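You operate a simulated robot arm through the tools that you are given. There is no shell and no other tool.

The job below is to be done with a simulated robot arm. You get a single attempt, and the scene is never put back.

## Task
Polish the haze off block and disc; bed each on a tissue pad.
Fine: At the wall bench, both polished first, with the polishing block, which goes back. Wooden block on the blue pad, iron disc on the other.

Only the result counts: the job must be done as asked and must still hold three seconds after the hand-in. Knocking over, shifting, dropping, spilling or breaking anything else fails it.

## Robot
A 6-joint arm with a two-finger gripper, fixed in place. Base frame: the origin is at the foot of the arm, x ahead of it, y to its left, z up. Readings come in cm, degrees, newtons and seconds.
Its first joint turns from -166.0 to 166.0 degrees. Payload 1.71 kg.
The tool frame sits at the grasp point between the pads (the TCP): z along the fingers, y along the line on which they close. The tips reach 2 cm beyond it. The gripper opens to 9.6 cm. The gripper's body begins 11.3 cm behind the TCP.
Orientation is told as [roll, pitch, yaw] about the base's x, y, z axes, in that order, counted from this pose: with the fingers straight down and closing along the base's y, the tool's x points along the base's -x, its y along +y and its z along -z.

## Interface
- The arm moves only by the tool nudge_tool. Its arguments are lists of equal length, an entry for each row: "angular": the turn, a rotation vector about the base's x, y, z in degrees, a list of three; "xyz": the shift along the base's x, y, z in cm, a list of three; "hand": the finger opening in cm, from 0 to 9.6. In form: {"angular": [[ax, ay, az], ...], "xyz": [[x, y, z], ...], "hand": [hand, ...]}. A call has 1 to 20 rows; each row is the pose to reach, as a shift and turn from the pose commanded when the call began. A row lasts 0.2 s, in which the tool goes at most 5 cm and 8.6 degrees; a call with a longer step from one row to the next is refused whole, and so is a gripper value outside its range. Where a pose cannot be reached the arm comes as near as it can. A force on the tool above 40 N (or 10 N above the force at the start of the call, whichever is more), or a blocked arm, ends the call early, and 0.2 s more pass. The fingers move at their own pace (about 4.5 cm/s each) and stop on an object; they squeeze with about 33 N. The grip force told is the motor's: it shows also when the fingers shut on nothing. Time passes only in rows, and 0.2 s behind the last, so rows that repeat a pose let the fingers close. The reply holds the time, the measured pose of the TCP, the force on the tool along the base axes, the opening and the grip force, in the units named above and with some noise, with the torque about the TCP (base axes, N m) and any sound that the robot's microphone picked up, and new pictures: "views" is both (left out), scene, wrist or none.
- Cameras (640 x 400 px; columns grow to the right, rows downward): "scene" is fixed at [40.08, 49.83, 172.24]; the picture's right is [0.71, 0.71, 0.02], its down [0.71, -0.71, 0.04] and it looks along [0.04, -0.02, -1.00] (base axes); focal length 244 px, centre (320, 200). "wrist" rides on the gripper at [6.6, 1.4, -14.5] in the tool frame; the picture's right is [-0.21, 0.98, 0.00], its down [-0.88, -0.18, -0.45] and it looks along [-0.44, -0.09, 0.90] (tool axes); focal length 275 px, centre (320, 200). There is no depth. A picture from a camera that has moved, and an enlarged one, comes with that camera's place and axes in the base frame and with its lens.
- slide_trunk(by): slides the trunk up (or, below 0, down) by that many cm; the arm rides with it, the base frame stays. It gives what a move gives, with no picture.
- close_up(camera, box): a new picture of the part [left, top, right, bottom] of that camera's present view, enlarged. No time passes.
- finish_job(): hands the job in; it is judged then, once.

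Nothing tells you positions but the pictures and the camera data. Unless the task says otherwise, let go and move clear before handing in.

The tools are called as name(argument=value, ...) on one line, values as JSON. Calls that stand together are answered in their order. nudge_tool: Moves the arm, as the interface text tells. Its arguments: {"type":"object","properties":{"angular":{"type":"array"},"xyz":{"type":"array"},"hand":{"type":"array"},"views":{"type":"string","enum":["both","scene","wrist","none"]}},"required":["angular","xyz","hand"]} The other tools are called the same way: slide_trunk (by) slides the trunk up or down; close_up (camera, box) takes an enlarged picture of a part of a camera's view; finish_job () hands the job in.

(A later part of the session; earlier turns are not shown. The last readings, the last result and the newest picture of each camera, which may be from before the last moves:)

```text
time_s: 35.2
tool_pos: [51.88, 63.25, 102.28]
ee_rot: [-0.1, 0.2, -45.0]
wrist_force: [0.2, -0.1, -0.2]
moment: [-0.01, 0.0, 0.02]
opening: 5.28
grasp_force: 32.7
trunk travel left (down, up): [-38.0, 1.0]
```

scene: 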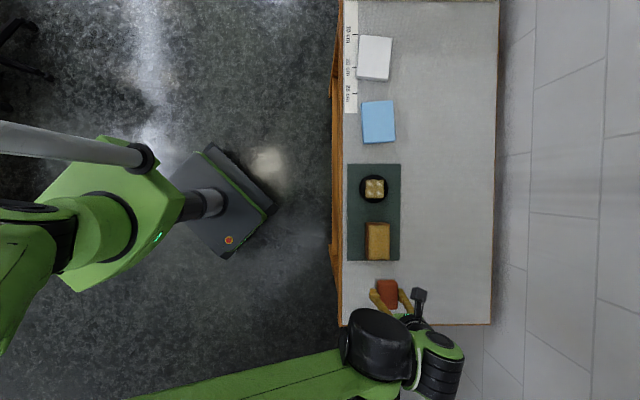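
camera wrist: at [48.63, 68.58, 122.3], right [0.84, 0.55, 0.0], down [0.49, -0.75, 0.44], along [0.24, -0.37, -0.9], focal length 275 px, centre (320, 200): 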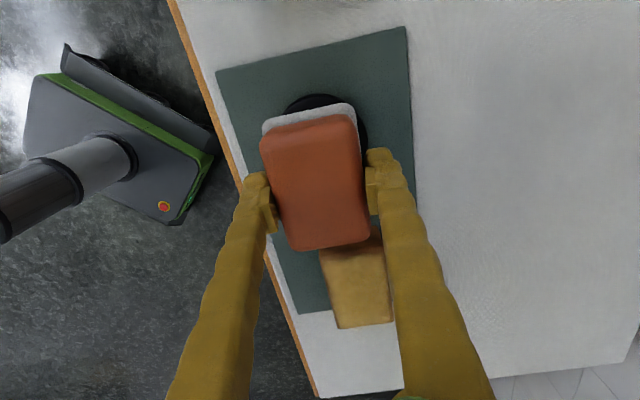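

nudge_tool(angular=[[0, 0, 0], [0, 0, 0], [0, 0, 0], [0, 0, 0], [0, 0, 0]], xyz=[[0, 0, -0.08], [0, 0, -0.16], [0, 0, -0.24], [0, 0, -0.3], [0, 0, -0.3]], hand=[2, 2, 2, 2, 2], views="wrist")

```text
time_s: 36.5
tool_pos: [51.89, 63.12, 101.94]
ee_rot: [-0.1, 0.1, -45.0]
wrist_force: [-0.3, -0.1, 0.4]
moment: [-0.02, 0.0, 0.0]
opening: 5.24
grasp_force: 33.1
trunk travel left (down, up): [-38.0, 1.0]
camera wrist: at [48.31, 68.77, 116.33], right [0.84, 0.55, 0.0], down [0.49, -0.75, 0.44], along [0.24, -0.37, -0.9], focal length 275 px, centre (320, 200)
```

wrist: 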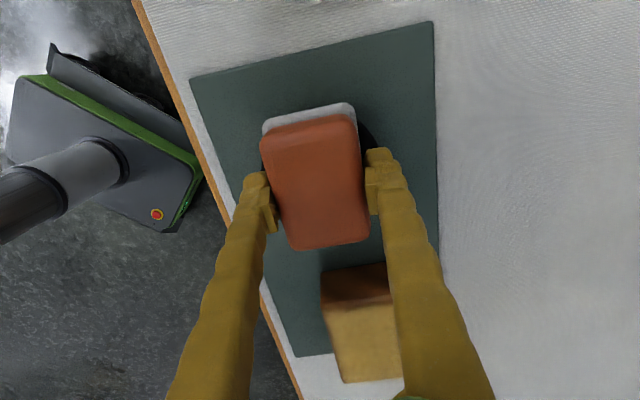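

nudge_tool(angular=[[0, 0, 0], [0, 0, 0], [0, 0, 0], [0, 0, 0], [0, 0, 0]], xyz=[[0, 0, -0.07], [0, 0, -0.14], [0, 0, -0.21], [0, 0, -0.25], [0, 0, -0.25]], hand=[2, 2, 2, 2, 2], views="none")

```text
time_s: 37.6
tool_pos: [52.0, 63.11, 101.73]
ee_rot: [-0.1, 0.2, -45.0]
wrist_force: [-0.3, -0.4, -0.8]
moment: [-0.02, -0.01, -0.02]
opening: 5.27
grasp_force: 33.2
trunk travel left (down, up): [-38.0, 1.0]
```

nudge_tool(angular=[[0, 0, 0], [0, 0, 0], [0, 0, 0], [0, 0, 0], [0, 0, 0]], xyz=[[0, 0, -0.07], [0, 0, -0.14], [0, 0, -0.21], [0, 0, -0.25], [0, 0, -0.25]], hand=[2, 2, 2, 2, 2], views="none")

```text
time_s: 38.9
tool_pos: [52.09, 63.09, 101.5]
ee_rot: [0.0, 0.2, -45.0]
wrist_force: [4.6, 6.5, 28.4]
moment: [-0.04, -0.13, 0.0]
opening: 5.27
grasp_force: 33.2
trunk travel left (down, up): [-38.0, 1.0]
```

Contact on the disc is at about z = 101.55. I'll ease the pressure and rub it with short strokes lengthwise and across.

nudge_tool(angular=[[0, 0, 0], [0, 0, 0], [0, 0, 0], [0, 0, 0], [0, 0, 0], [0, 0, 0], [0, 0, 0], [0, 0, 0], [0, 0, 0], [0, 0, 0], [0, 0, 0], [0, 0, 0], [0, 0, 0], [0, 0, 0], [0, 0, 0], [0, 0, 0]], xyz=[[0, 0, 0.08], [0.4, -0.4, 0.08], [0.8, -0.8, 0.08], [1.2, -1.2, 0.08], [0.8, -0.8, 0.08], [0.4, -0.4, 0.08], [0, 0, 0.08], [-0.4, 0.4, 0.08], [-0.8, 0.8, 0.08], [-1.2, 1.2, 0.08], [-0.8, 0.8, 0.08], [-0.4, 0.4, 0.08], [0, 0, 0.08], [0.5, -0.5, 0.08], [0.9, -0.9, 0.08], [0.9, -0.9, 0.08]], hand=[2, 2, 2, 2, 2, 2, 2, 2, 2, 2, 2, 2, 2, 2, 2, 2], views="none")

```text
time_s: 42.2
tool_pos: [52.96, 62.11, 101.67]
ee_rot: [0.0, 0.2, -45.1]
wrist_force: [0.0, -1.4, -0.1]
moment: [0.01, -0.01, 0.0]
opening: 5.25
grasp_force: 33.3
trunk travel left (down, up): [-38.0, 1.0]
```

Contact was lost by the end of that pass. I'll lower slightly and rub again, including across.

nudge_tool(angular=[[0, 0, 0], [0, 0, 0], [0, 0, 0], [0, 0, 0], [0, 0, 0], [0, 0, 0], [0, 0, 0], [0, 0, 0], [0, 0, 0], [0, 0, 0], [0, 0, 0], [0, 0, 0], [0, 0, 0], [0, 0, 0], [0, 0, 0]], xyz=[[0, 0, -0.04], [0, 0, -0.07], [-0.4, 0.4, -0.07], [-0.8, 0.8, -0.07], [-1.2, 1.2, -0.07], [-1.6, 1.6, -0.07], [-2, 2, -0.07], [-1.6, 1.6, -0.07], [-1.2, 1.2, -0.07], [-0.8, 0.8, -0.07], [-0.4, 0.4, -0.07], [0, 0, -0.07], [-0.5, 0.5, -0.07], [-0.9, 0.9, -0.07], [-0.9, 0.9, -0.07]], hand=[2, 2, 2, 2, 2, 2, 2, 2, 2, 2, 2, 2, 2, 2, 2], views="none")

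```text
time_s: 45.5
tool_pos: [52.02, 63.05, 101.42]
ee_rot: [-0.2, 0.2, -45.1]
wrist_force: [4.5, -6.4, 16.9]
moment: [-0.37, -0.27, -0.08]
opening: 5.29
grasp_force: 33.5
trunk travel left (down, up): [-38.0, 1.0]
```

Good pressure this time. I'll add a short cross-stroke, then lift and move aside to inspect.

nudge_tool(angular=[[0, 0, 0], [0, 0, 0], [0, 0, 0], [0, 0, 0], [0, 0, 0], [0, 0, 0], [0, 0, 0]], xyz=[[0.3, 0.3, 0.02], [0.6, 0.6, 0.02], [0.3, 0.3, 0.02], [0, 0, 0.02], [-0.3, -0.3, 0.02], [-0.6, -0.6, 0.02], [0, 0, 0.02]], hand=[2, 2, 2, 2, 2, 2, 2], views="none")

nudge_tool(angular=[[0, 0, 0], [0, 0, 0], [0, 0, 0], [0, 0, 0], [0, 0, 0], [0, 0, 0], [0, 0, 0], [0, 0, 0], [0, 0, 0], [0, 0, 0], [0, 0, 0], [0, 0, 0]], xyz=[[0, 0, 1.5], [0, 0, 4.5], [0, 0, 7], [2, -2, 8], [5, -5, 8], [8, -8, 8], [11, -11, 8], [14, -14, 8], [17, -17, 8], [20, -20, 8], [22, -22, 8], [22, -22, 8]], hand=[2, 2, 2, 2, 2, 2, 2, 2, 2, 2, 2, 2], views="both")

close_up(camera="scene", box=[340, 160, 420, 210])

close_up(camera="scene", box=[340, 215, 420, 265])

```text
time_s: 47.0
tool_pos: [51.96, 63.09, 101.43]
ee_rot: [-0.1, 0.2, -45.0]
wrist_force: [-6.9, -6.2, 19.6]
moment: [-0.29, 0.03, -0.09]
opening: 5.29
grasp_force: 33.0
trunk travel left (down, up): [-38.0, 1.0]
```

```text
time_s: 49.6
tool_pos: [73.91, 41.2, 109.25]
ee_rot: [-0.1, 0.2, -45.0]
wrist_force: [0.8, -0.1, -0.4]
moment: [0.04, 0.0, 0.01]
opening: 5.3
grasp_force: 33.3
trunk travel left (down, up): [-38.0, 1.0]
camera wrist: at [70.27, 46.68, 123.6], right [0.84, 0.55, 0.0], down [0.49, -0.75, 0.44], along [0.24, -0.37, -0.9], focal length 275 px, centre (320, 200)
```

scene: 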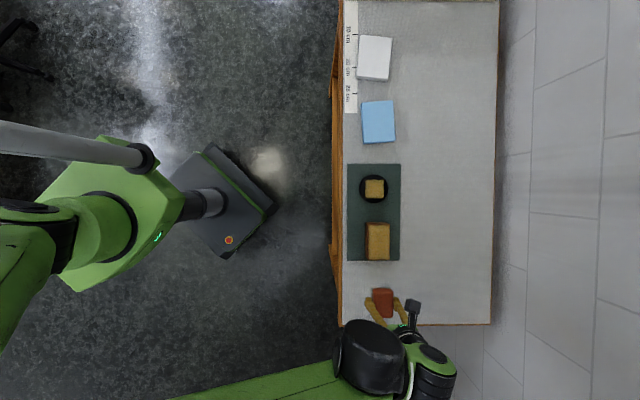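
wrist: 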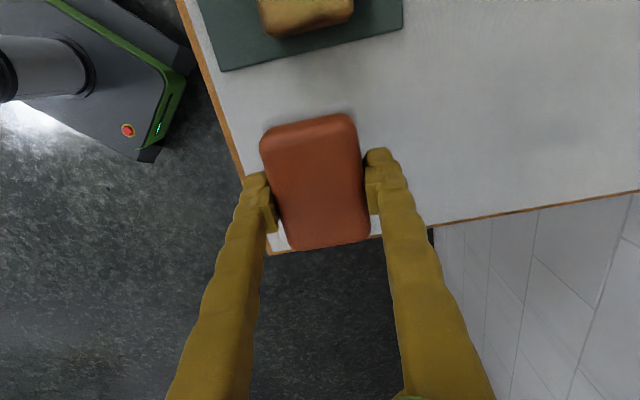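

```text
8.00 times, centred on (380, 185) of scene
camera zoom: at [40.08, 49.83, 172.24], right [0.71, 0.71, 0.02], down [0.71, -0.71, 0.04], along [0.04, -0.02, -1.0], focal length 1948 px, centre (-160, 320)
```

zoom: 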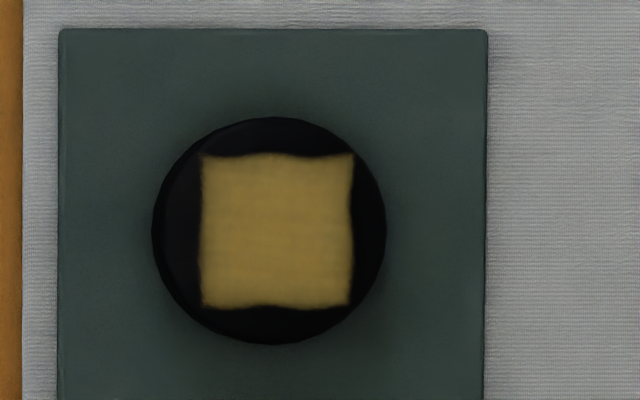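

```text
8.00 times, centred on (380, 240) of scene
camera zoom: at [40.08, 49.83, 172.24], right [0.71, 0.71, 0.02], down [0.71, -0.71, 0.04], along [0.04, -0.02, -1.0], focal length 1948 px, centre (-160, -120)
```

zoom: 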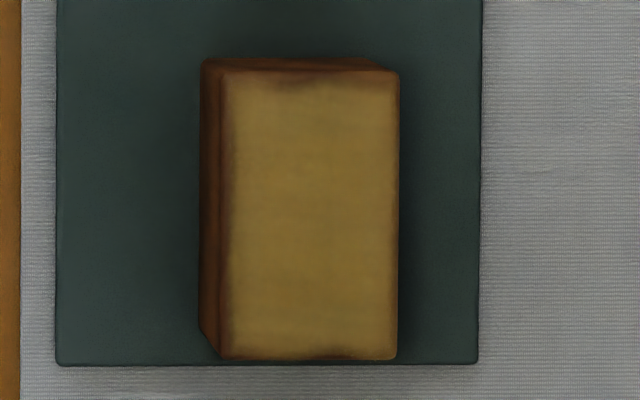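

Both surfaces are clean and neither object has moved. Before returning the polisher I'll check that its grey felt is still in place on it.

close_up(camera="wrist", box=[220, 90, 420, 270])

close_up(camera="scene", box=[350, 270, 420, 330])

```text
2.22 times, centred on (320, 180) of wrist
camera zoom: at [70.27, 46.68, 123.6], right [0.84, 0.55, 0.0], down [0.49, -0.75, 0.44], along [0.24, -0.37, -0.9], focal length 612 px, centre (320, 244)
```

zoom: 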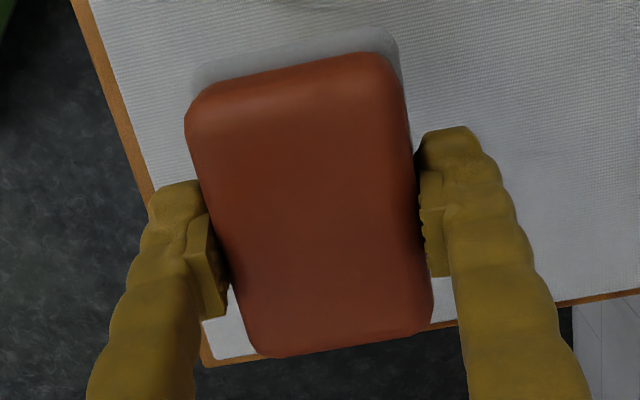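

```text
6.67 times, centred on (385, 300) of scene
camera zoom: at [40.08, 49.83, 172.24], right [0.71, 0.71, 0.02], down [0.71, -0.71, 0.04], along [0.04, -0.02, -1.0], focal length 1623 px, centre (-113, -467)
```

zoom: 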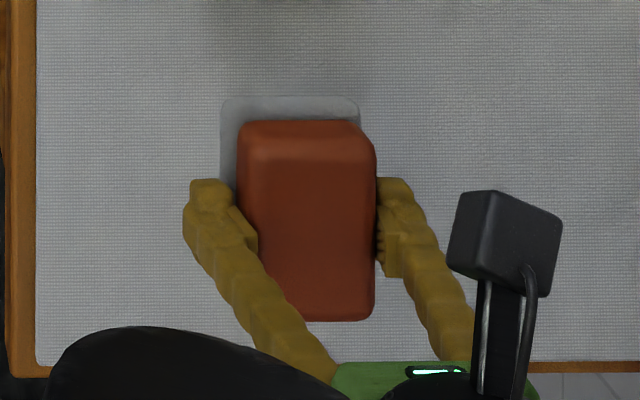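

The felt base is intact. I'll carry the polisher back over its original spot (TCP 77.22, 37.5, yaw -47.4°) and stop at z ≈ 102 to fine-tune.

nudge_tool(angular=[[0, 0, -0.8], [-0.1, -0.1, -1.6], [-0.14, -0.14, -2.4], [-0.14, -0.14, -2.4], [-0.14, -0.14, -2.4], [-0.14, -0.14, -2.4]], xyz=[[1.5, -1.7, -1], [3, -3.3, -3], [3.3, -3.65, -5], [3.3, -3.65, -7.2], [3.3, -3.65, -7.2], [3.3, -3.65, -7.2]], hand=[2, 2, 2, 2, 2, 2], views="wrist")

nudge_tool(angular=[[0, 0, 0], [0, 0, 0]], xyz=[[0, 0, 0], [0, 0, 0]], hand=[2, 2], views="none")

```text
time_s: 51.0
tool_pos: [77.26, 37.37, 102.07]
ee_rot: [-0.1, -0.1, -47.4]
wrist_force: [0.3, -0.4, -0.5]
moment: [-0.02, -0.01, 0.0]
opening: 5.26
grasp_force: 32.9
trunk travel left (down, up): [-38.0, 1.0]
camera wrist: at [73.79, 43.23, 116.47], right [0.86, 0.51, 0.0], down [0.46, -0.77, 0.45], along [0.23, -0.38, -0.9], focal length 275 px, centre (320, 200)
```

wrist: 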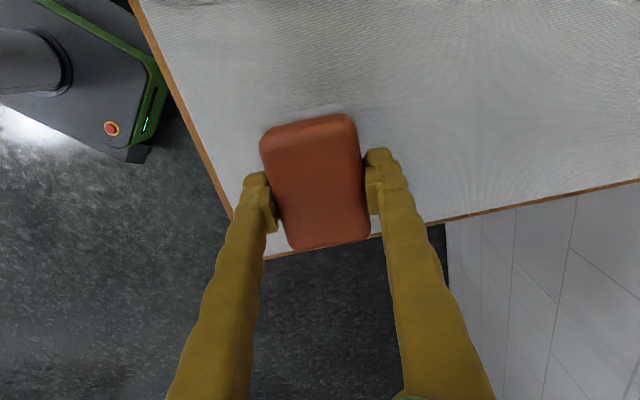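

```text
time_s: 51.6
tool_pos: [77.36, 37.54, 102.16]
ee_rot: [-0.2, 0.0, -47.4]
wrist_force: [0.7, -0.2, -0.5]
moment: [-0.01, 0.0, -0.01]
opening: 5.26
grasp_force: 32.9
trunk travel left (down, up): [-38.0, 1.0]
```

On target. Now down to z ≈ 98.8, then creep to contact.

nudge_tool(angular=[[0, 0, 0], [0, 0, 0], [0, 0, 0], [0, 0, 0], [0, 0, 0], [0, 0, 0]], xyz=[[-0.05, 0, -1.2], [-0.05, 0, -2.2], [-0.05, 0, -2.8], [-0.05, 0, -3.1], [-0.05, 0, -3.3], [-0.05, 0, -3.3]], hand=[2, 2, 2, 2, 2, 2], views="none")

```text
time_s: 53.0
tool_pos: [77.14, 37.48, 99.01]
ee_rot: [-0.1, 0.1, -47.4]
wrist_force: [-1.1, -1.2, -0.8]
moment: [0.01, 0.02, 0.04]
opening: 5.28
grasp_force: 32.3
trunk travel left (down, up): [-38.0, 1.0]
```

nudge_tool(angular=[[0, 0, 0], [0, 0, 0], [0, 0, 0], [0, 0, 0], [0, 0, 0], [0, 0, 0]], xyz=[[0, 0, -0.1], [0, 0, -0.2], [0, 0, -0.3], [0, 0, -0.4], [0, 0, -0.45], [0, 0, -0.45]], hand=[2, 2, 2, 2, 2, 2], views="none")

```text
time_s: 54.5
tool_pos: [77.18, 37.48, 98.5]
ee_rot: [-0.1, 0.1, -47.4]
wrist_force: [0.4, -0.2, -1.2]
moment: [-0.03, -0.02, 0.02]
opening: 5.27
grasp_force: 33.1
trunk travel left (down, up): [-38.0, 1.0]
```

nudge_tool(angular=[[0, 0, 0], [0, 0, 0], [0, 0, 0], [0, 0, 0], [0, 0, 0]], xyz=[[0, 0, -0.08], [0, 0, -0.16], [0, 0, -0.22], [0, 0, -0.28], [0, 0, -0.28]], hand=[2, 2, 2, 2, 2], views="none")

```text
time_s: 55.6
tool_pos: [75.49, 37.56, 99.55]
ee_rot: [0.8, -0.7, -47.5]
wrist_force: [-1.5, 0.2, 0.0]
moment: [0.03, -0.11, 0.02]
opening: 5.28
grasp_force: 32.7
trunk travel left (down, up): [-38.0, 1.0]
stopped in row 5: the force on the tool passed its limit at 41 N (the readings are from after the stop); the commanded pose is now the measured one
```

Contact is at about z = 98.35, and the arm sprang back again on 41 N. I'll wait for it to settle, straighten the tool and return above the spot.

nudge_tool(angular=[[0, 0, 0], [0, 0, 0]], xyz=[[0, 0, 0], [0, 0, 0]], hand=[2, 2], views="both")

```text
time_s: 56.2
tool_pos: [75.89, 37.45, 99.33]
ee_rot: [0.5, -0.6, -47.5]
wrist_force: [-0.7, 0.0, 0.0]
moment: [0.01, 0.0, -0.02]
opening: 5.29
grasp_force: 33.2
trunk travel left (down, up): [-38.0, 1.0]
camera wrist: at [72.11, 43.25, 113.66], right [0.86, 0.51, 0.01], down [0.45, -0.77, 0.45], along [0.24, -0.38, -0.89], focal length 275 px, centre (320, 200)
```

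scene: 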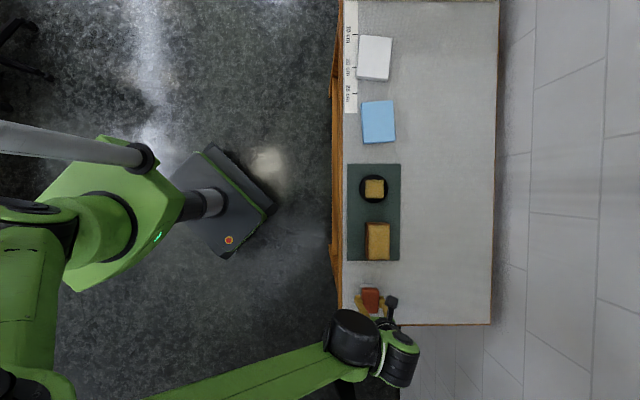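
wrist: 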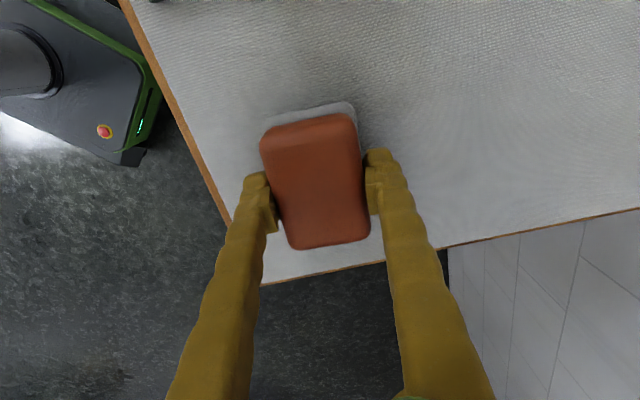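

nudge_tool(angular=[[0.05, 0.4, 0], [0.1, 0.77, 0.1], [0.1, 0.77, 0.1], [0.1, 0.77, 0.1], [0.1, 0.77, 0.1]], xyz=[[0.6, 0, 0.3], [1.3, 0.05, 0.2], [1.3, 0.05, 0], [1.3, 0.05, -0.2], [1.3, 0.05, -0.2]], hand=[2, 2, 2, 2, 2], views="none")

nudge_tool(angular=[[0, 0, 0], [0, 0, 0]], xyz=[[0, 0, 0], [0, 0, 0]], hand=[2, 2], views="none")

```text
time_s: 57.4
tool_pos: [77.26, 37.53, 99.15]
ee_rot: [0.2, 0.1, -47.3]
wrist_force: [0.2, 0.8, -0.7]
moment: [0.02, -0.04, -0.01]
opening: 5.3
grasp_force: 32.9
trunk travel left (down, up): [-38.0, 1.0]
```

```text
time_s: 58.0
tool_pos: [77.12, 37.52, 99.13]
ee_rot: [0.2, 0.0, -47.2]
wrist_force: [0.1, -1.0, -0.9]
moment: [-0.02, 0.0, 0.0]
opening: 5.28
grasp_force: 33.1
trunk travel left (down, up): [-38.0, 1.0]
```

nudge_tool(angular=[[-0.1, 0.1, -0.1], [-0.13, 0.15, -0.15], [-0.13, 0.15, -0.15], [-0.13, 0.15, -0.15], [-0.13, 0.15, -0.15]], xyz=[[0, 0, -0.2], [0.05, 0, -0.4], [0.05, 0, -0.55], [0.05, 0, -0.65], [0.05, 0, -0.65]], hand=[2, 2, 2, 2, 2], views="none")

nudge_tool(angular=[[0, 0, 0], [0, 0, 0], [0, 0, 0]], xyz=[[0, 0, -0.05], [0, 0, -0.08], [0, 0, -0.08]], hand=[2, 2, 2], views="none")

```text
time_s: 59.2
tool_pos: [77.23, 37.39, 98.61]
ee_rot: [0.0, 0.1, -47.5]
wrist_force: [-0.2, -0.5, -0.4]
moment: [0.03, 0.01, 0.0]
opening: 5.28
grasp_force: 32.5
trunk travel left (down, up): [-38.0, 1.0]
```

```text
time_s: 60.0
tool_pos: [77.18, 37.61, 98.46]
ee_rot: [-0.1, 0.0, -47.6]
wrist_force: [0.4, 1.3, 3.3]
moment: [0.09, -0.05, 0.02]
opening: 5.27
grasp_force: 33.0
trunk travel left (down, up): [-38.0, 1.0]
```

Light contact at z ≈ 98.43. I'll lower a hair more, open the fingers and rise straight up.

nudge_tool(angular=[[0, 0, 0], [0, 0, 0], [0, 0, 0], [0, 0, 0], [0, 0, 0], [0, 0, 0]], xyz=[[0, 0, -0.02], [0, 0, -0.02], [0, 0, -0.02], [0, 0, -0.02], [0, 0, -0.02], [0, 0, -0.02]], hand=[2, 5.6, 6.5, 7.5, 8.5, 8.5], views="wrist")

nudge_tool(angular=[[0, 0, 0], [0, 0, 0], [0, 0, 0], [0, 0, 0], [0, 0, 0], [0, 0, 0]], xyz=[[0, 0, 0.5], [0, 0, 3], [0, 0, 7], [0, 0, 11], [0, 0, 12], [0, 0, 12]], hand=[8.5, 8.5, 9.6, 9.6, 9.6, 9.6], views="both")

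close_up(camera="scene", box=[345, 275, 401, 330])

```text
time_s: 61.4
tool_pos: [77.23, 37.58, 98.42]
ee_rot: [-0.1, -0.1, -47.5]
wrist_force: [0.2, 0.7, 0.0]
moment: [0.01, 0.01, -0.03]
opening: 8.5
grasp_force: 0.0
trunk travel left (down, up): [-38.0, 1.0]
camera wrist: at [73.73, 43.31, 112.75], right [0.86, 0.51, 0.0], down [0.46, -0.77, 0.45], along [0.23, -0.38, -0.9], focal length 275 px, centre (320, 200)
```

wrist: 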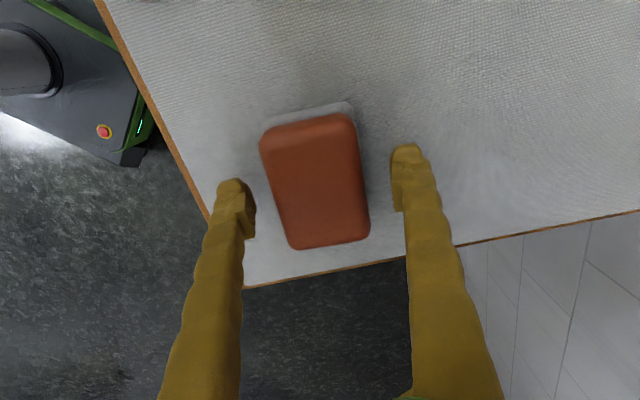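

```text
time_s: 62.8
tool_pos: [77.15, 37.47, 110.39]
ee_rot: [-0.1, 0.1, -47.6]
wrist_force: [0.1, -0.2, -0.2]
moment: [-0.01, 0.03, 0.01]
opening: 9.57
grasp_force: 0.0
trunk travel left (down, up): [-38.0, 1.0]
camera wrist: at [73.77, 43.2, 124.73], right [0.86, 0.51, 0.0], down [0.46, -0.77, 0.45], along [0.23, -0.38, -0.9], focal length 275 px, centre (320, 200)
```

scene: 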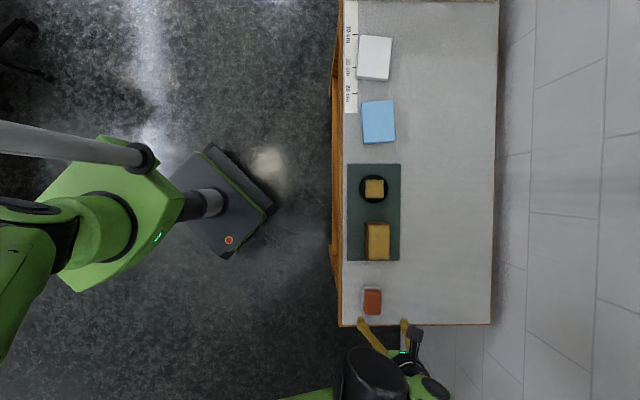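
wrist: 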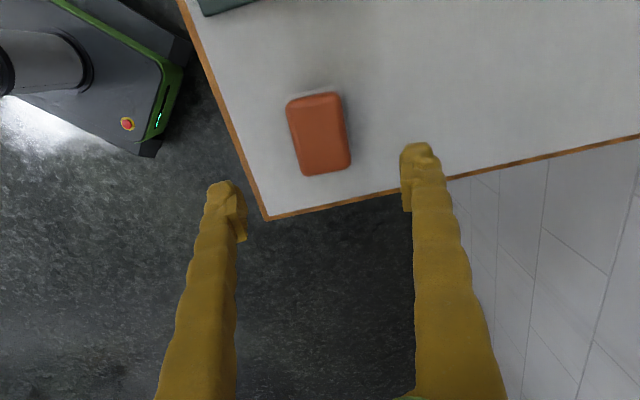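

```text
7.27 times, centred on (373, 302) of scene
camera zoom: at [40.08, 49.83, 172.24], right [0.71, 0.71, 0.02], down [0.71, -0.71, 0.04], along [0.04, -0.02, -1.0], focal length 1771 px, centre (-66, -546)
```

zoom: 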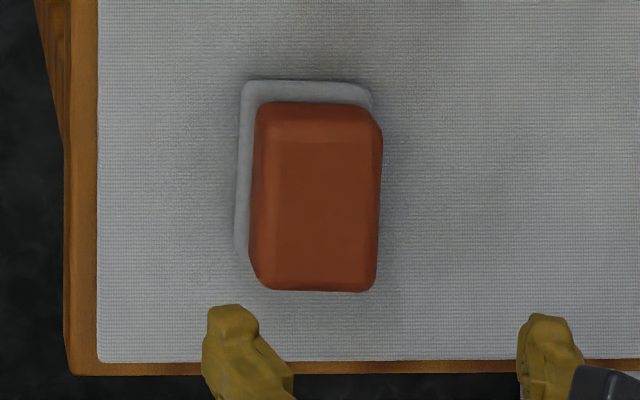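

The polisher is back within about a millimetre of where it stood. Next I'll move above the wooden block with open fingers to centre the grip.

nudge_tool(angular=[[0, 0, 0.5], [0, 0, 1], [0, 0, 1.5], [0, 0, 2], [0, 0, 2.6], [0, 0, 2.6], [0, 0, 2.6], [0, 0, 2.6]], xyz=[[-2.5, 3, 0], [-5, 6, 0], [-7.5, 9, 0], [-10, 12, 0], [-12, 14, -0.5], [-12.8, 14.85, -1], [-12.8, 14.85, -1], [-12.8, 14.85, -1]], hand=[9.6, 9.6, 9.6, 9.6, 9.6, 9.6, 9.6, 9.6], views="wrist")

close_up(camera="wrist", box=[200, 60, 456, 220])

```text
time_s: 64.6
tool_pos: [64.4, 52.66, 109.44]
ee_rot: [-0.1, 0.0, -44.9]
wrist_force: [0.3, 0.7, -0.2]
moment: [0.02, 0.01, -0.02]
opening: 9.61
grasp_force: 0.0
trunk travel left (down, up): [-38.0, 1.0]
camera wrist: at [60.77, 58.14, 123.86], right [0.84, 0.55, 0.0], down [0.49, -0.75, 0.45], along [0.24, -0.37, -0.9], focal length 275 px, centre (320, 200)
```

wrist: 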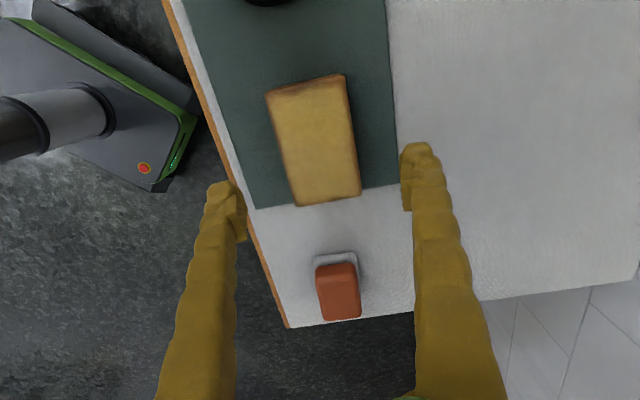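

```text
2.50 times, centred on (328, 140) of wrist
camera zoom: at [60.77, 58.14, 123.86], right [0.84, 0.55, 0.0], down [0.49, -0.75, 0.45], along [0.24, -0.37, -0.9], focal length 688 px, centre (300, 350)
```

zoom: 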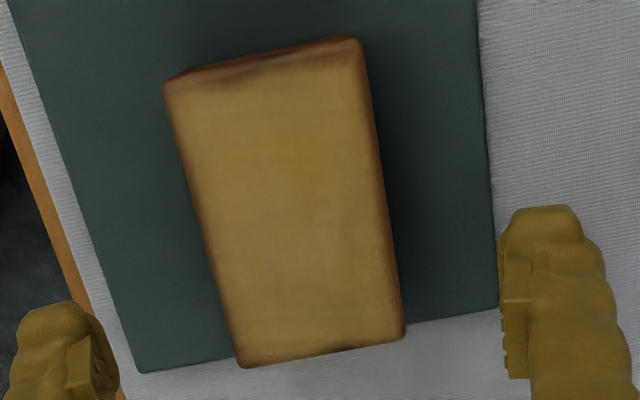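

The block is aligned and only 0.2 cm off centre. I'll correct that, descend to z = 98 and close on its width.

nudge_tool(angular=[[0, 0, 0], [0, 0, 0], [0, 0, 0], [0, 0, 0], [0, 0, 0], [0, 0, 0]], xyz=[[-0.15, -0.15, -3], [-0.15, -0.15, -6], [-0.15, -0.15, -9], [-0.15, -0.15, -10.8], [-0.15, -0.15, -11.4], [-0.15, -0.15, -11.4]], hand=[9.6, 9.6, 9.6, 9.6, 9.6, 9.6], views="wrist")

```text
time_s: 66.0
tool_pos: [64.31, 52.21, 98.18]
ee_rot: [-0.1, 0.1, -44.8]
wrist_force: [-0.2, -0.2, 0.6]
moment: [-0.01, -0.01, 0.0]
opening: 9.61
grasp_force: 0.0
trunk travel left (down, up): [-38.0, 1.0]
camera wrist: at [60.56, 57.81, 112.45], right [0.84, 0.55, 0.0], down [0.49, -0.75, 0.45], along [0.24, -0.37, -0.9], focal length 275 px, centre (320, 200)
```

wrist: 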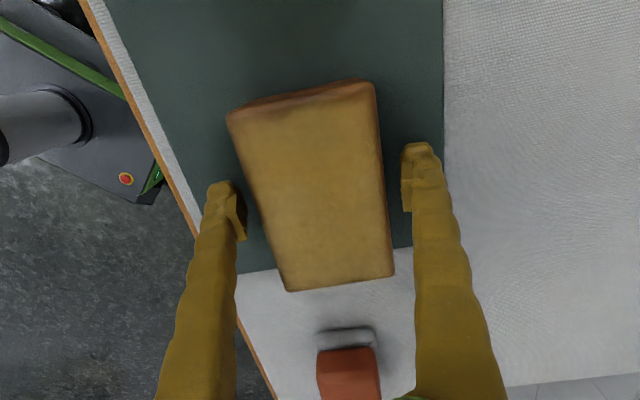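

nudge_tool(angular=[[0, 0, 0], [0, 0, 0], [0, 0, 0], [0, 0, 0], [0, 0, 0]], xyz=[[0.08, 0.08, -0.1], [0.08, 0.08, -0.1], [0.08, 0.08, -0.1], [0.08, 0.08, -0.1], [0.08, 0.08, -0.1]], hand=[9.6, 8, 6.5, 4, 3], views="none")

nudge_tool(angular=[[0, 0, 0], [0, 0, 0], [0, 0, 0]], xyz=[[0, 0, 0], [0, 0, 0], [0, 0, 0]], hand=[3, 3, 3], views="wrist")

```text
time_s: 67.2
tool_pos: [64.23, 52.31, 97.97]
ee_rot: [-0.1, 0.0, -45.0]
wrist_force: [-0.1, 0.0, 1.1]
moment: [-0.03, 0.02, -0.02]
opening: 7.71
grasp_force: 32.8
trunk travel left (down, up): [-38.0, 1.0]
```

```text
time_s: 68.0
tool_pos: [64.22, 52.4, 98.08]
ee_rot: [-0.1, 0.0, -44.8]
wrist_force: [-0.3, -0.1, 4.3]
moment: [-0.01, 0.07, -0.01]
opening: 7.7
grasp_force: 33.0
trunk travel left (down, up): [-38.0, 1.0]
camera wrist: at [60.61, 57.94, 112.35], right [0.84, 0.55, 0.0], down [0.49, -0.75, 0.45], along [0.24, -0.37, -0.9], focal length 275 px, centre (320, 200)
```

wrist: 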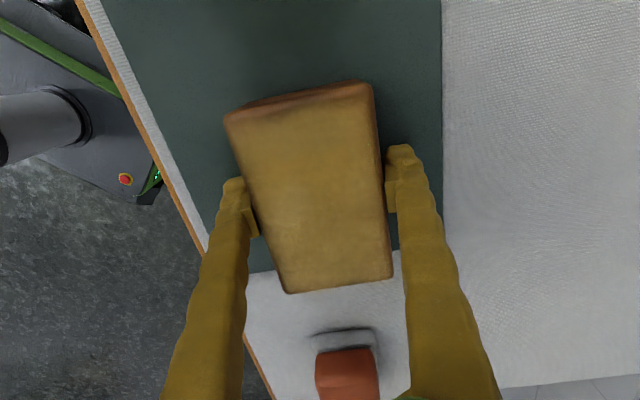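

The fingers stopped at 7.7 cm, wider than the 6.6 cm I had measured. I'll zoom in to see where the pads touch before lifting.

close_up(camera="wrist", box=[200, 60, 430, 310])

close_up(camera="wrist", box=[360, 120, 440, 230])

close_up(camera="wrist", box=[210, 150, 290, 260])

close_up(camera="scene", box=[340, 200, 440, 320])

```text
1.60 times, centred on (315, 185) of wrist
camera zoom: at [60.61, 57.94, 112.35], right [0.84, 0.55, 0.0], down [0.49, -0.75, 0.45], along [0.24, -0.37, -0.9], focal length 440 px, centre (328, 224)
```

zoom: 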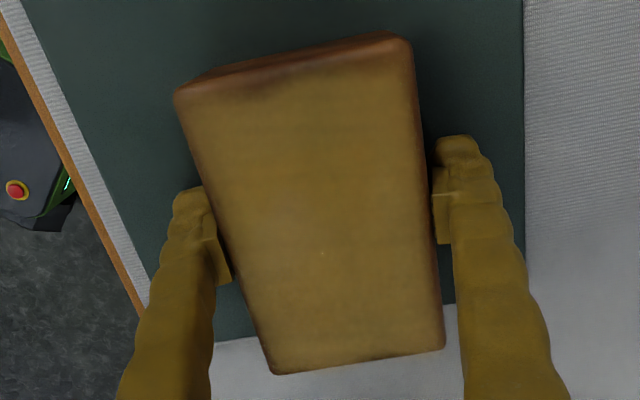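

```text
3.64 times, centred on (400, 175) of wrist
camera zoom: at [60.61, 57.94, 112.35], right [0.84, 0.55, 0.0], down [0.49, -0.75, 0.45], along [0.24, -0.37, -0.9], focal length 1001 px, centre (29, 291)
```

zoom: 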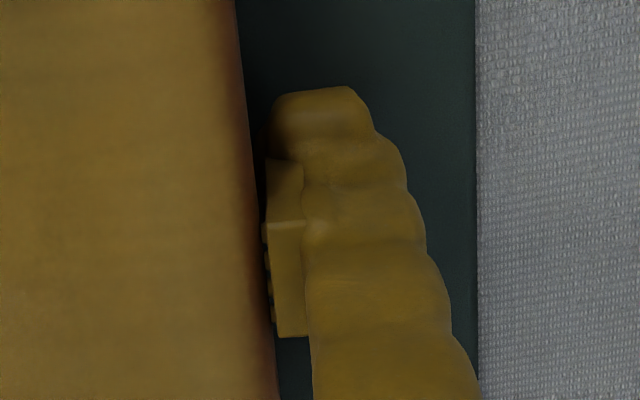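

```text
3.64 times, centred on (250, 205) of wrist
camera zoom: at [60.61, 57.94, 112.35], right [0.84, 0.55, 0.0], down [0.49, -0.75, 0.45], along [0.24, -0.37, -0.9], focal length 1001 px, centre (574, 182)
```

zoom: 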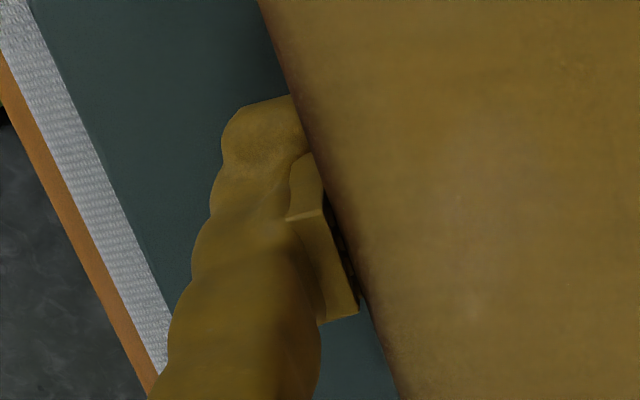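

```text
3.33 times, centred on (390, 260) of scene
camera zoom: at [40.08, 49.83, 172.24], right [0.71, 0.71, 0.02], down [0.71, -0.71, 0.04], along [0.04, -0.02, -1.0], focal length 812 px, centre (87, 0)
```

zoom: 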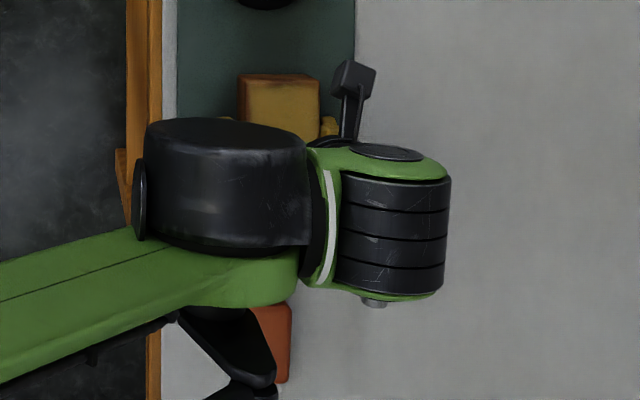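

The pads are firmly on both sides, so the block really is about 7.7 cm wide there. I'll lift slightly and check the hold.

nudge_tool(angular=[[0, 0, 0], [0, 0, 0], [0, 0, 0], [0, 0, 0]], xyz=[[0, 0, 0.5], [0, 0, 1.5], [0, 0, 3], [0, 0, 3]], hand=[3, 3, 3, 3], views="both")

```text
time_s: 69.0
tool_pos: [64.44, 52.36, 100.84]
ee_rot: [-0.2, 0.0, -44.8]
wrist_force: [0.1, 0.4, -2.6]
moment: [0.01, 0.01, 0.03]
opening: 7.69
grasp_force: 33.2
trunk travel left (down, up): [-38.0, 1.0]
camera wrist: at [60.68, 58.0, 115.23], right [0.84, 0.55, 0.0], down [0.49, -0.75, 0.45], along [0.24, -0.37, -0.9], focal length 275 px, centre (320, 200)
```

scene: 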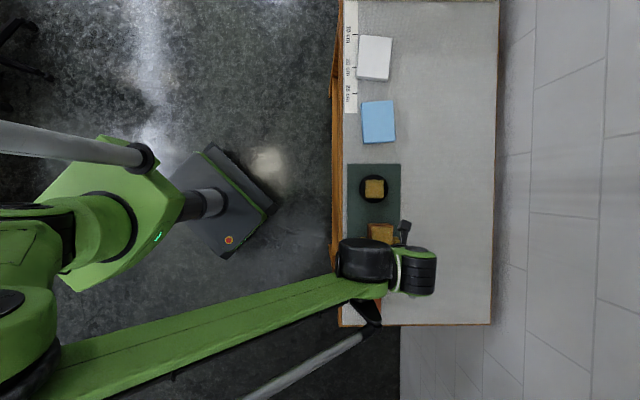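
wrist: 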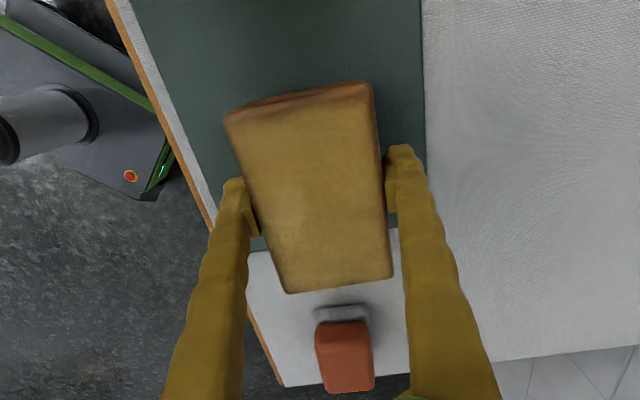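

Held securely, with about 2.6 N of weight. I'll lift it to z ≈ 110 and carry it toward the blue pad, stopping short to view the pad.

nudge_tool(angular=[[0, 0, 0], [0, 0, 0], [0, 0, 0], [0, 0, 0], [0, 0, 0], [0, 0, 0], [0, 0, 0], [0, 0, 0], [0, 0, 0], [0, 0, 0], [0, 0, 0]], xyz=[[0, 0, 4], [0, 0, 8], [-2, 2, 9.5], [-5, 5, 9.5], [-8, 8, 9.5], [-11, 11, 9.5], [-14, 14, 9.5], [-16.5, 16.5, 9.5], [-18.4, 18.4, 9.5], [-18.4, 18.4, 9.5], [-18.4, 18.4, 9.5]], hand=[3, 3, 3, 3, 3, 3, 3, 3, 3, 3, 3], views="both")

close_up(camera="wrist", box=[200, 0, 440, 150])

close_up(camera="scene", box=[340, 20, 420, 160])

```text
time_s: 71.4
tool_pos: [45.87, 70.88, 110.43]
ee_rot: [-0.1, -0.1, -45.0]
wrist_force: [-0.8, -0.8, -2.1]
moment: [0.0, 0.06, 0.03]
opening: 7.67
grasp_force: 33.0
trunk travel left (down, up): [-38.0, 1.0]
camera wrist: at [42.18, 76.43, 124.82], right [0.84, 0.55, 0.0], down [0.49, -0.75, 0.45], along [0.24, -0.37, -0.9], focal length 275 px, centre (320, 200)
```

scene: 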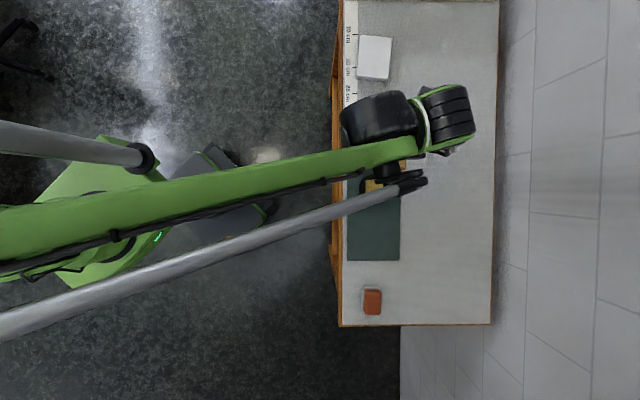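
wrist: 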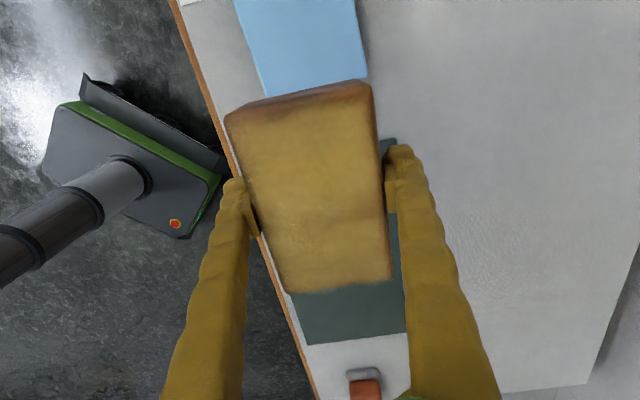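

```text
2.67 times, centred on (320, 75) of wrist
camera zoom: at [42.18, 76.43, 124.82], right [0.84, 0.55, 0.0], down [0.49, -0.75, 0.45], along [0.24, -0.37, -0.9], focal length 734 px, centre (320, 533)
```

zoom: 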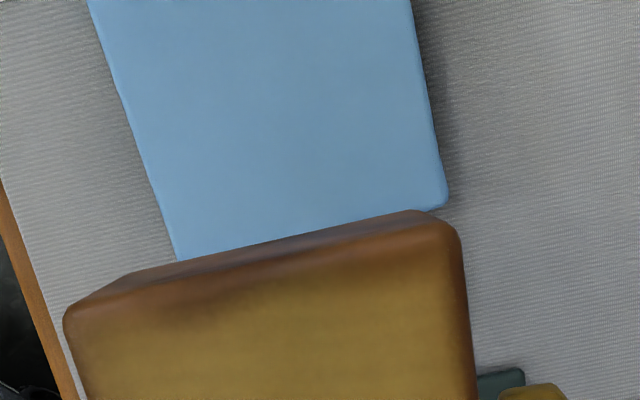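

```text
2.86 times, centred on (380, 90) of scene
camera zoom: at [40.08, 49.83, 172.24], right [0.71, 0.71, 0.02], down [0.71, -0.71, 0.04], along [0.04, -0.02, -1.0], focal length 696 px, centre (149, 514)
```

zoom: 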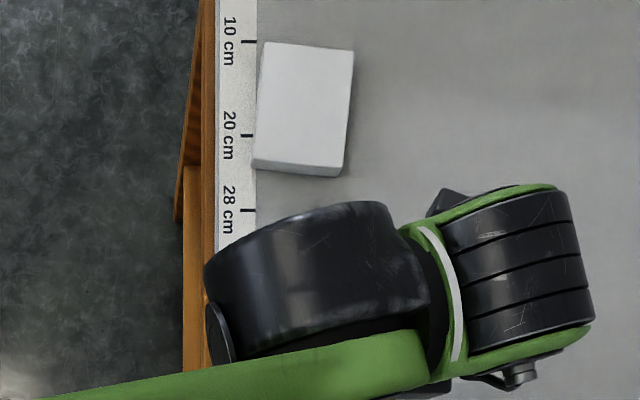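

The blue pad's far edge is just ahead. Its centre comes out near (38.45, 78.55), with its long axis turned about 3° from the bench line. I'll move over it at z ≈ 108 with yaw -42°.

nudge_tool(angular=[[0, 0, 1], [0, 0, 2], [0, 0, 3], [0, 0, 3], [0, 0, 3], [0, 0, 3]], xyz=[[-2.5, 2.55, 0], [-5, 5.1, 0], [-7, 7.2, 0], [-7.42, 7.67, -1], [-7.42, 7.67, -2.4], [-7.42, 7.67, -2.4]], hand=[3, 3, 3, 3, 3, 3], views="both")

close_up(camera="wrist", box=[180, 20, 460, 320])

```text
time_s: 72.8
tool_pos: [38.43, 78.3, 107.84]
ee_rot: [-0.1, 0.1, -42.0]
wrist_force: [0.1, -0.8, -2.3]
moment: [-0.01, 0.0, -0.01]
opening: 7.67
grasp_force: 33.0
trunk travel left (down, up): [-38.0, 1.0]
camera wrist: at [34.48, 83.79, 122.23], right [0.81, 0.59, 0.0], down [0.53, -0.72, 0.45], along [0.26, -0.36, -0.9], focal length 275 px, centre (320, 200)
```

scene: 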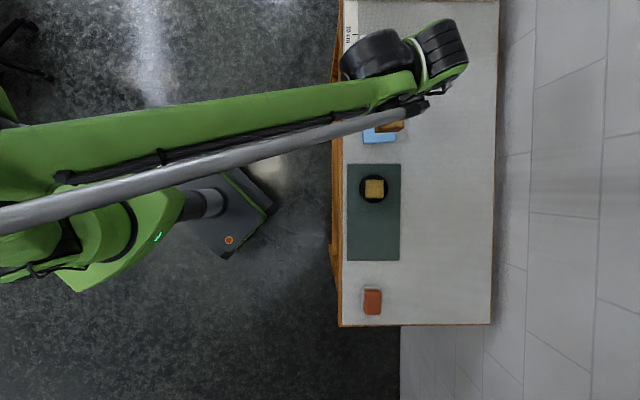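
wrist: 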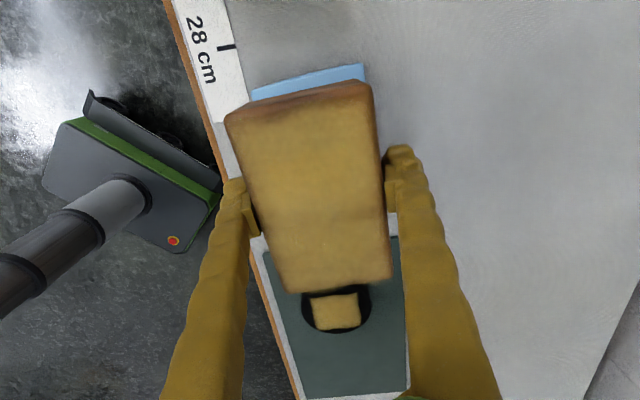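

```text
1.33 times, centred on (320, 170) of wrist
camera zoom: at [34.48, 83.79, 122.23], right [0.81, 0.59, 0.0], down [0.53, -0.72, 0.45], along [0.26, -0.36, -0.9], focal length 367 px, centre (320, 240)
```

zoom: 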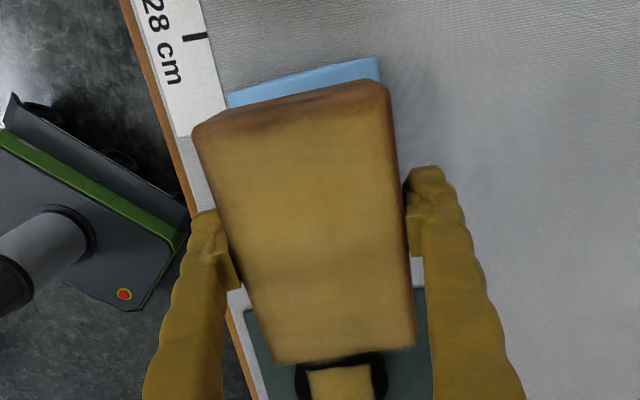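

Pad and block line up well; the block needs only a 0.25 cm shift. I'll descend to z ≈ 102.5 and then creep.

nudge_tool(angular=[[0, 0, 0], [0, 0, 0], [0, 0, 0], [0, 0, 0], [0, 0, 0], [0, 0, 0]], xyz=[[0.1, -0.1, -1.5], [0.2, -0.17, -3], [0.2, -0.17, -4.2], [0.2, -0.17, -5], [0.2, -0.17, -5.4], [0.2, -0.17, -5.4]], hand=[3, 3, 3, 3, 3, 3], views="wrist")

```text
time_s: 74.2
tool_pos: [38.72, 78.22, 102.55]
ee_rot: [-0.1, 0.0, -41.9]
wrist_force: [-0.5, -0.4, -2.4]
moment: [-0.01, -0.01, -0.02]
opening: 7.66
grasp_force: 32.1
trunk travel left (down, up): [-38.0, 1.0]
camera wrist: at [34.71, 83.59, 116.94], right [0.81, 0.59, 0.0], down [0.53, -0.72, 0.45], along [0.26, -0.36, -0.9], focal length 275 px, centre (320, 200)
```

wrist: 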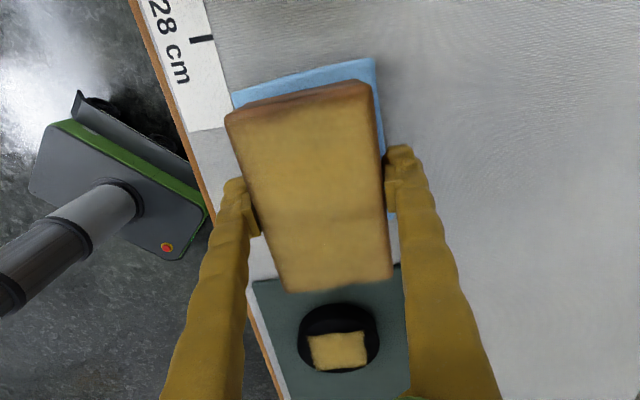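

Alignment is good. I'll add 0.8° of yaw and keep lowering gently.

nudge_tool(angular=[[0, 0, 0.4], [0, 0, 0.8], [0, 0, 0.8], [0, 0, 0.8], [0, 0, 0.8], [0, 0, 0.8]], xyz=[[0, 0, -0.4], [0, 0, -0.8], [0, 0, -1.1], [0, 0, -1.3], [0, 0, -1.4], [0, 0, -1.4]], hand=[3, 3, 3, 3, 3, 3], views="none")

nudge_tool(angular=[[0, 0, 0], [0, 0, 0], [0, 0, 0], [0, 0, 0], [0, 0, 0]], xyz=[[0, 0, -0.1], [0, 0, -0.2], [0, 0, -0.3], [0, 0, -0.35], [0, 0, -0.35]], hand=[3, 3, 3, 3, 3], views="none")

```text
time_s: 75.6
tool_pos: [38.76, 78.22, 101.12]
ee_rot: [-0.2, 0.0, -41.1]
wrist_force: [-0.1, -0.1, -2.9]
moment: [0.0, 0.04, 0.05]
opening: 7.63
grasp_force: 33.1
trunk travel left (down, up): [-38.0, 1.0]
```

```text
time_s: 76.8
tool_pos: [38.69, 78.29, 101.01]
ee_rot: [-0.1, -0.1, -41.2]
wrist_force: [0.1, 0.1, -2.4]
moment: [0.0, 0.04, -0.01]
opening: 7.66
grasp_force: 33.2
trunk travel left (down, up): [-38.0, 1.0]
```

nudge_tool(angular=[[0, 0, 0], [0, 0, 0], [0, 0, 0], [0, 0, 0], [0, 0, 0]], xyz=[[0, 0, -0.08], [0, 0, -0.16], [0, 0, -0.24], [0, 0, -0.3], [0, 0, -0.3]], hand=[3, 3, 3, 3, 3], views="none")

nudge_tool(angular=[[0, 0, 0], [0, 0, 0], [0, 0, 0], [0, 0, 0]], xyz=[[0, 0, -0.06], [0, 0, -0.12], [0, 0, -0.18], [0, 0, -0.18]], hand=[3, 3, 3, 3], views="none")

```text
time_s: 78.0
tool_pos: [38.85, 78.24, 100.59]
ee_rot: [-0.1, 0.1, -41.1]
wrist_force: [1.0, 0.5, -2.7]
moment: [0.01, -0.03, 0.01]
opening: 7.62
grasp_force: 32.8
trunk travel left (down, up): [-38.0, 1.0]
```

```text
time_s: 79.0
tool_pos: [38.8, 78.25, 100.49]
ee_rot: [0.0, 0.1, -41.1]
wrist_force: [1.2, 0.3, -2.6]
moment: [-0.02, 0.03, -0.02]
opening: 7.62
grasp_force: 33.0
trunk travel left (down, up): [-38.0, 1.0]
```

nudge_tool(angular=[[0, 0, 0], [0, 0, 0], [0, 0, 0], [0, 0, 0], [0, 0, 0]], xyz=[[0, 0, -0.06], [0, 0, -0.12], [0, 0, -0.18], [0, 0, -0.22], [0, 0, -0.22]], hand=[3, 3, 3, 3, 3], views="none")

nudge_tool(angular=[[0, 0, 0], [0, 0, 0], [0, 0, 0], [0, 0, 0], [0, 0, 0]], xyz=[[0, 0, -0.05], [0, 0, -0.1], [0, 0, -0.15], [0, 0, -0.15], [0, 0, -0.15]], hand=[3, 3, 3, 3, 3], views="none")

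```text
time_s: 80.2
tool_pos: [38.68, 78.24, 100.23]
ee_rot: [-0.1, 0.0, -41.1]
wrist_force: [0.9, -0.7, -2.5]
moment: [0.0, 0.03, 0.03]
opening: 7.61
grasp_force: 33.1
trunk travel left (down, up): [-38.0, 1.0]
```

```text
time_s: 81.4
tool_pos: [38.66, 78.3, 100.08]
ee_rot: [0.0, 0.0, -41.1]
wrist_force: [0.3, 0.7, 2.6]
moment: [-0.08, -0.15, 0.01]
opening: 7.59
grasp_force: 33.0
trunk travel left (down, up): [-38.0, 1.0]
```

The block has touched the pad at z ≈ 100.1. A quick look before releasing.

nudge_tool(angular=[[0, 0, 0], [0, 0, 0]], xyz=[[0, 0, -0.02], [0, 0, -0.02]], hand=[3, 3], views="wrist")

close_up(camera="wrist", box=[180, 20, 460, 320])

```text
time_s: 82.0
tool_pos: [38.65, 78.25, 100.06]
ee_rot: [-0.1, 0.0, -41.1]
wrist_force: [-0.1, 0.9, 5.6]
moment: [-0.01, -0.09, 0.02]
opening: 7.61
grasp_force: 32.9
trunk travel left (down, up): [-38.0, 1.0]
camera wrist: at [34.6, 83.57, 114.4], right [0.8, 0.6, 0.0], down [0.54, -0.71, 0.45], along [0.27, -0.36, -0.9], focal length 275 px, centre (320, 200)
```

wrist: 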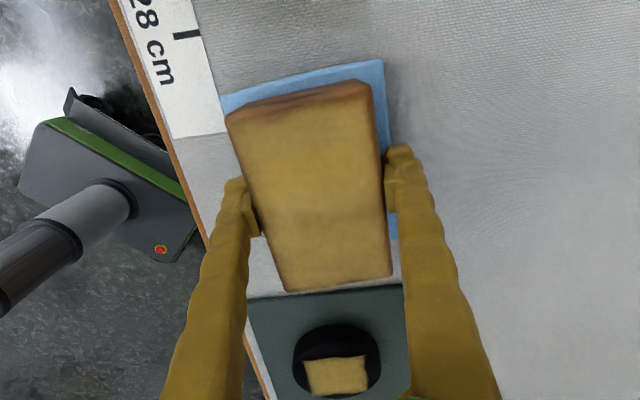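

```text
1.33 times, centred on (320, 170) of wrist
camera zoom: at [34.6, 83.57, 114.4], right [0.8, 0.6, 0.0], down [0.54, -0.71, 0.45], along [0.27, -0.36, -0.9], focal length 367 px, centre (320, 240)
```

zoom: 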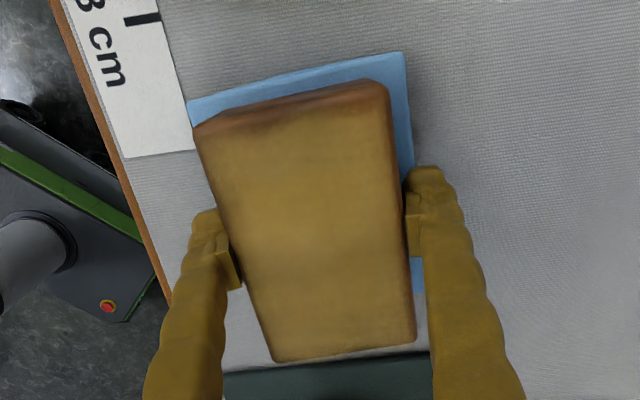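

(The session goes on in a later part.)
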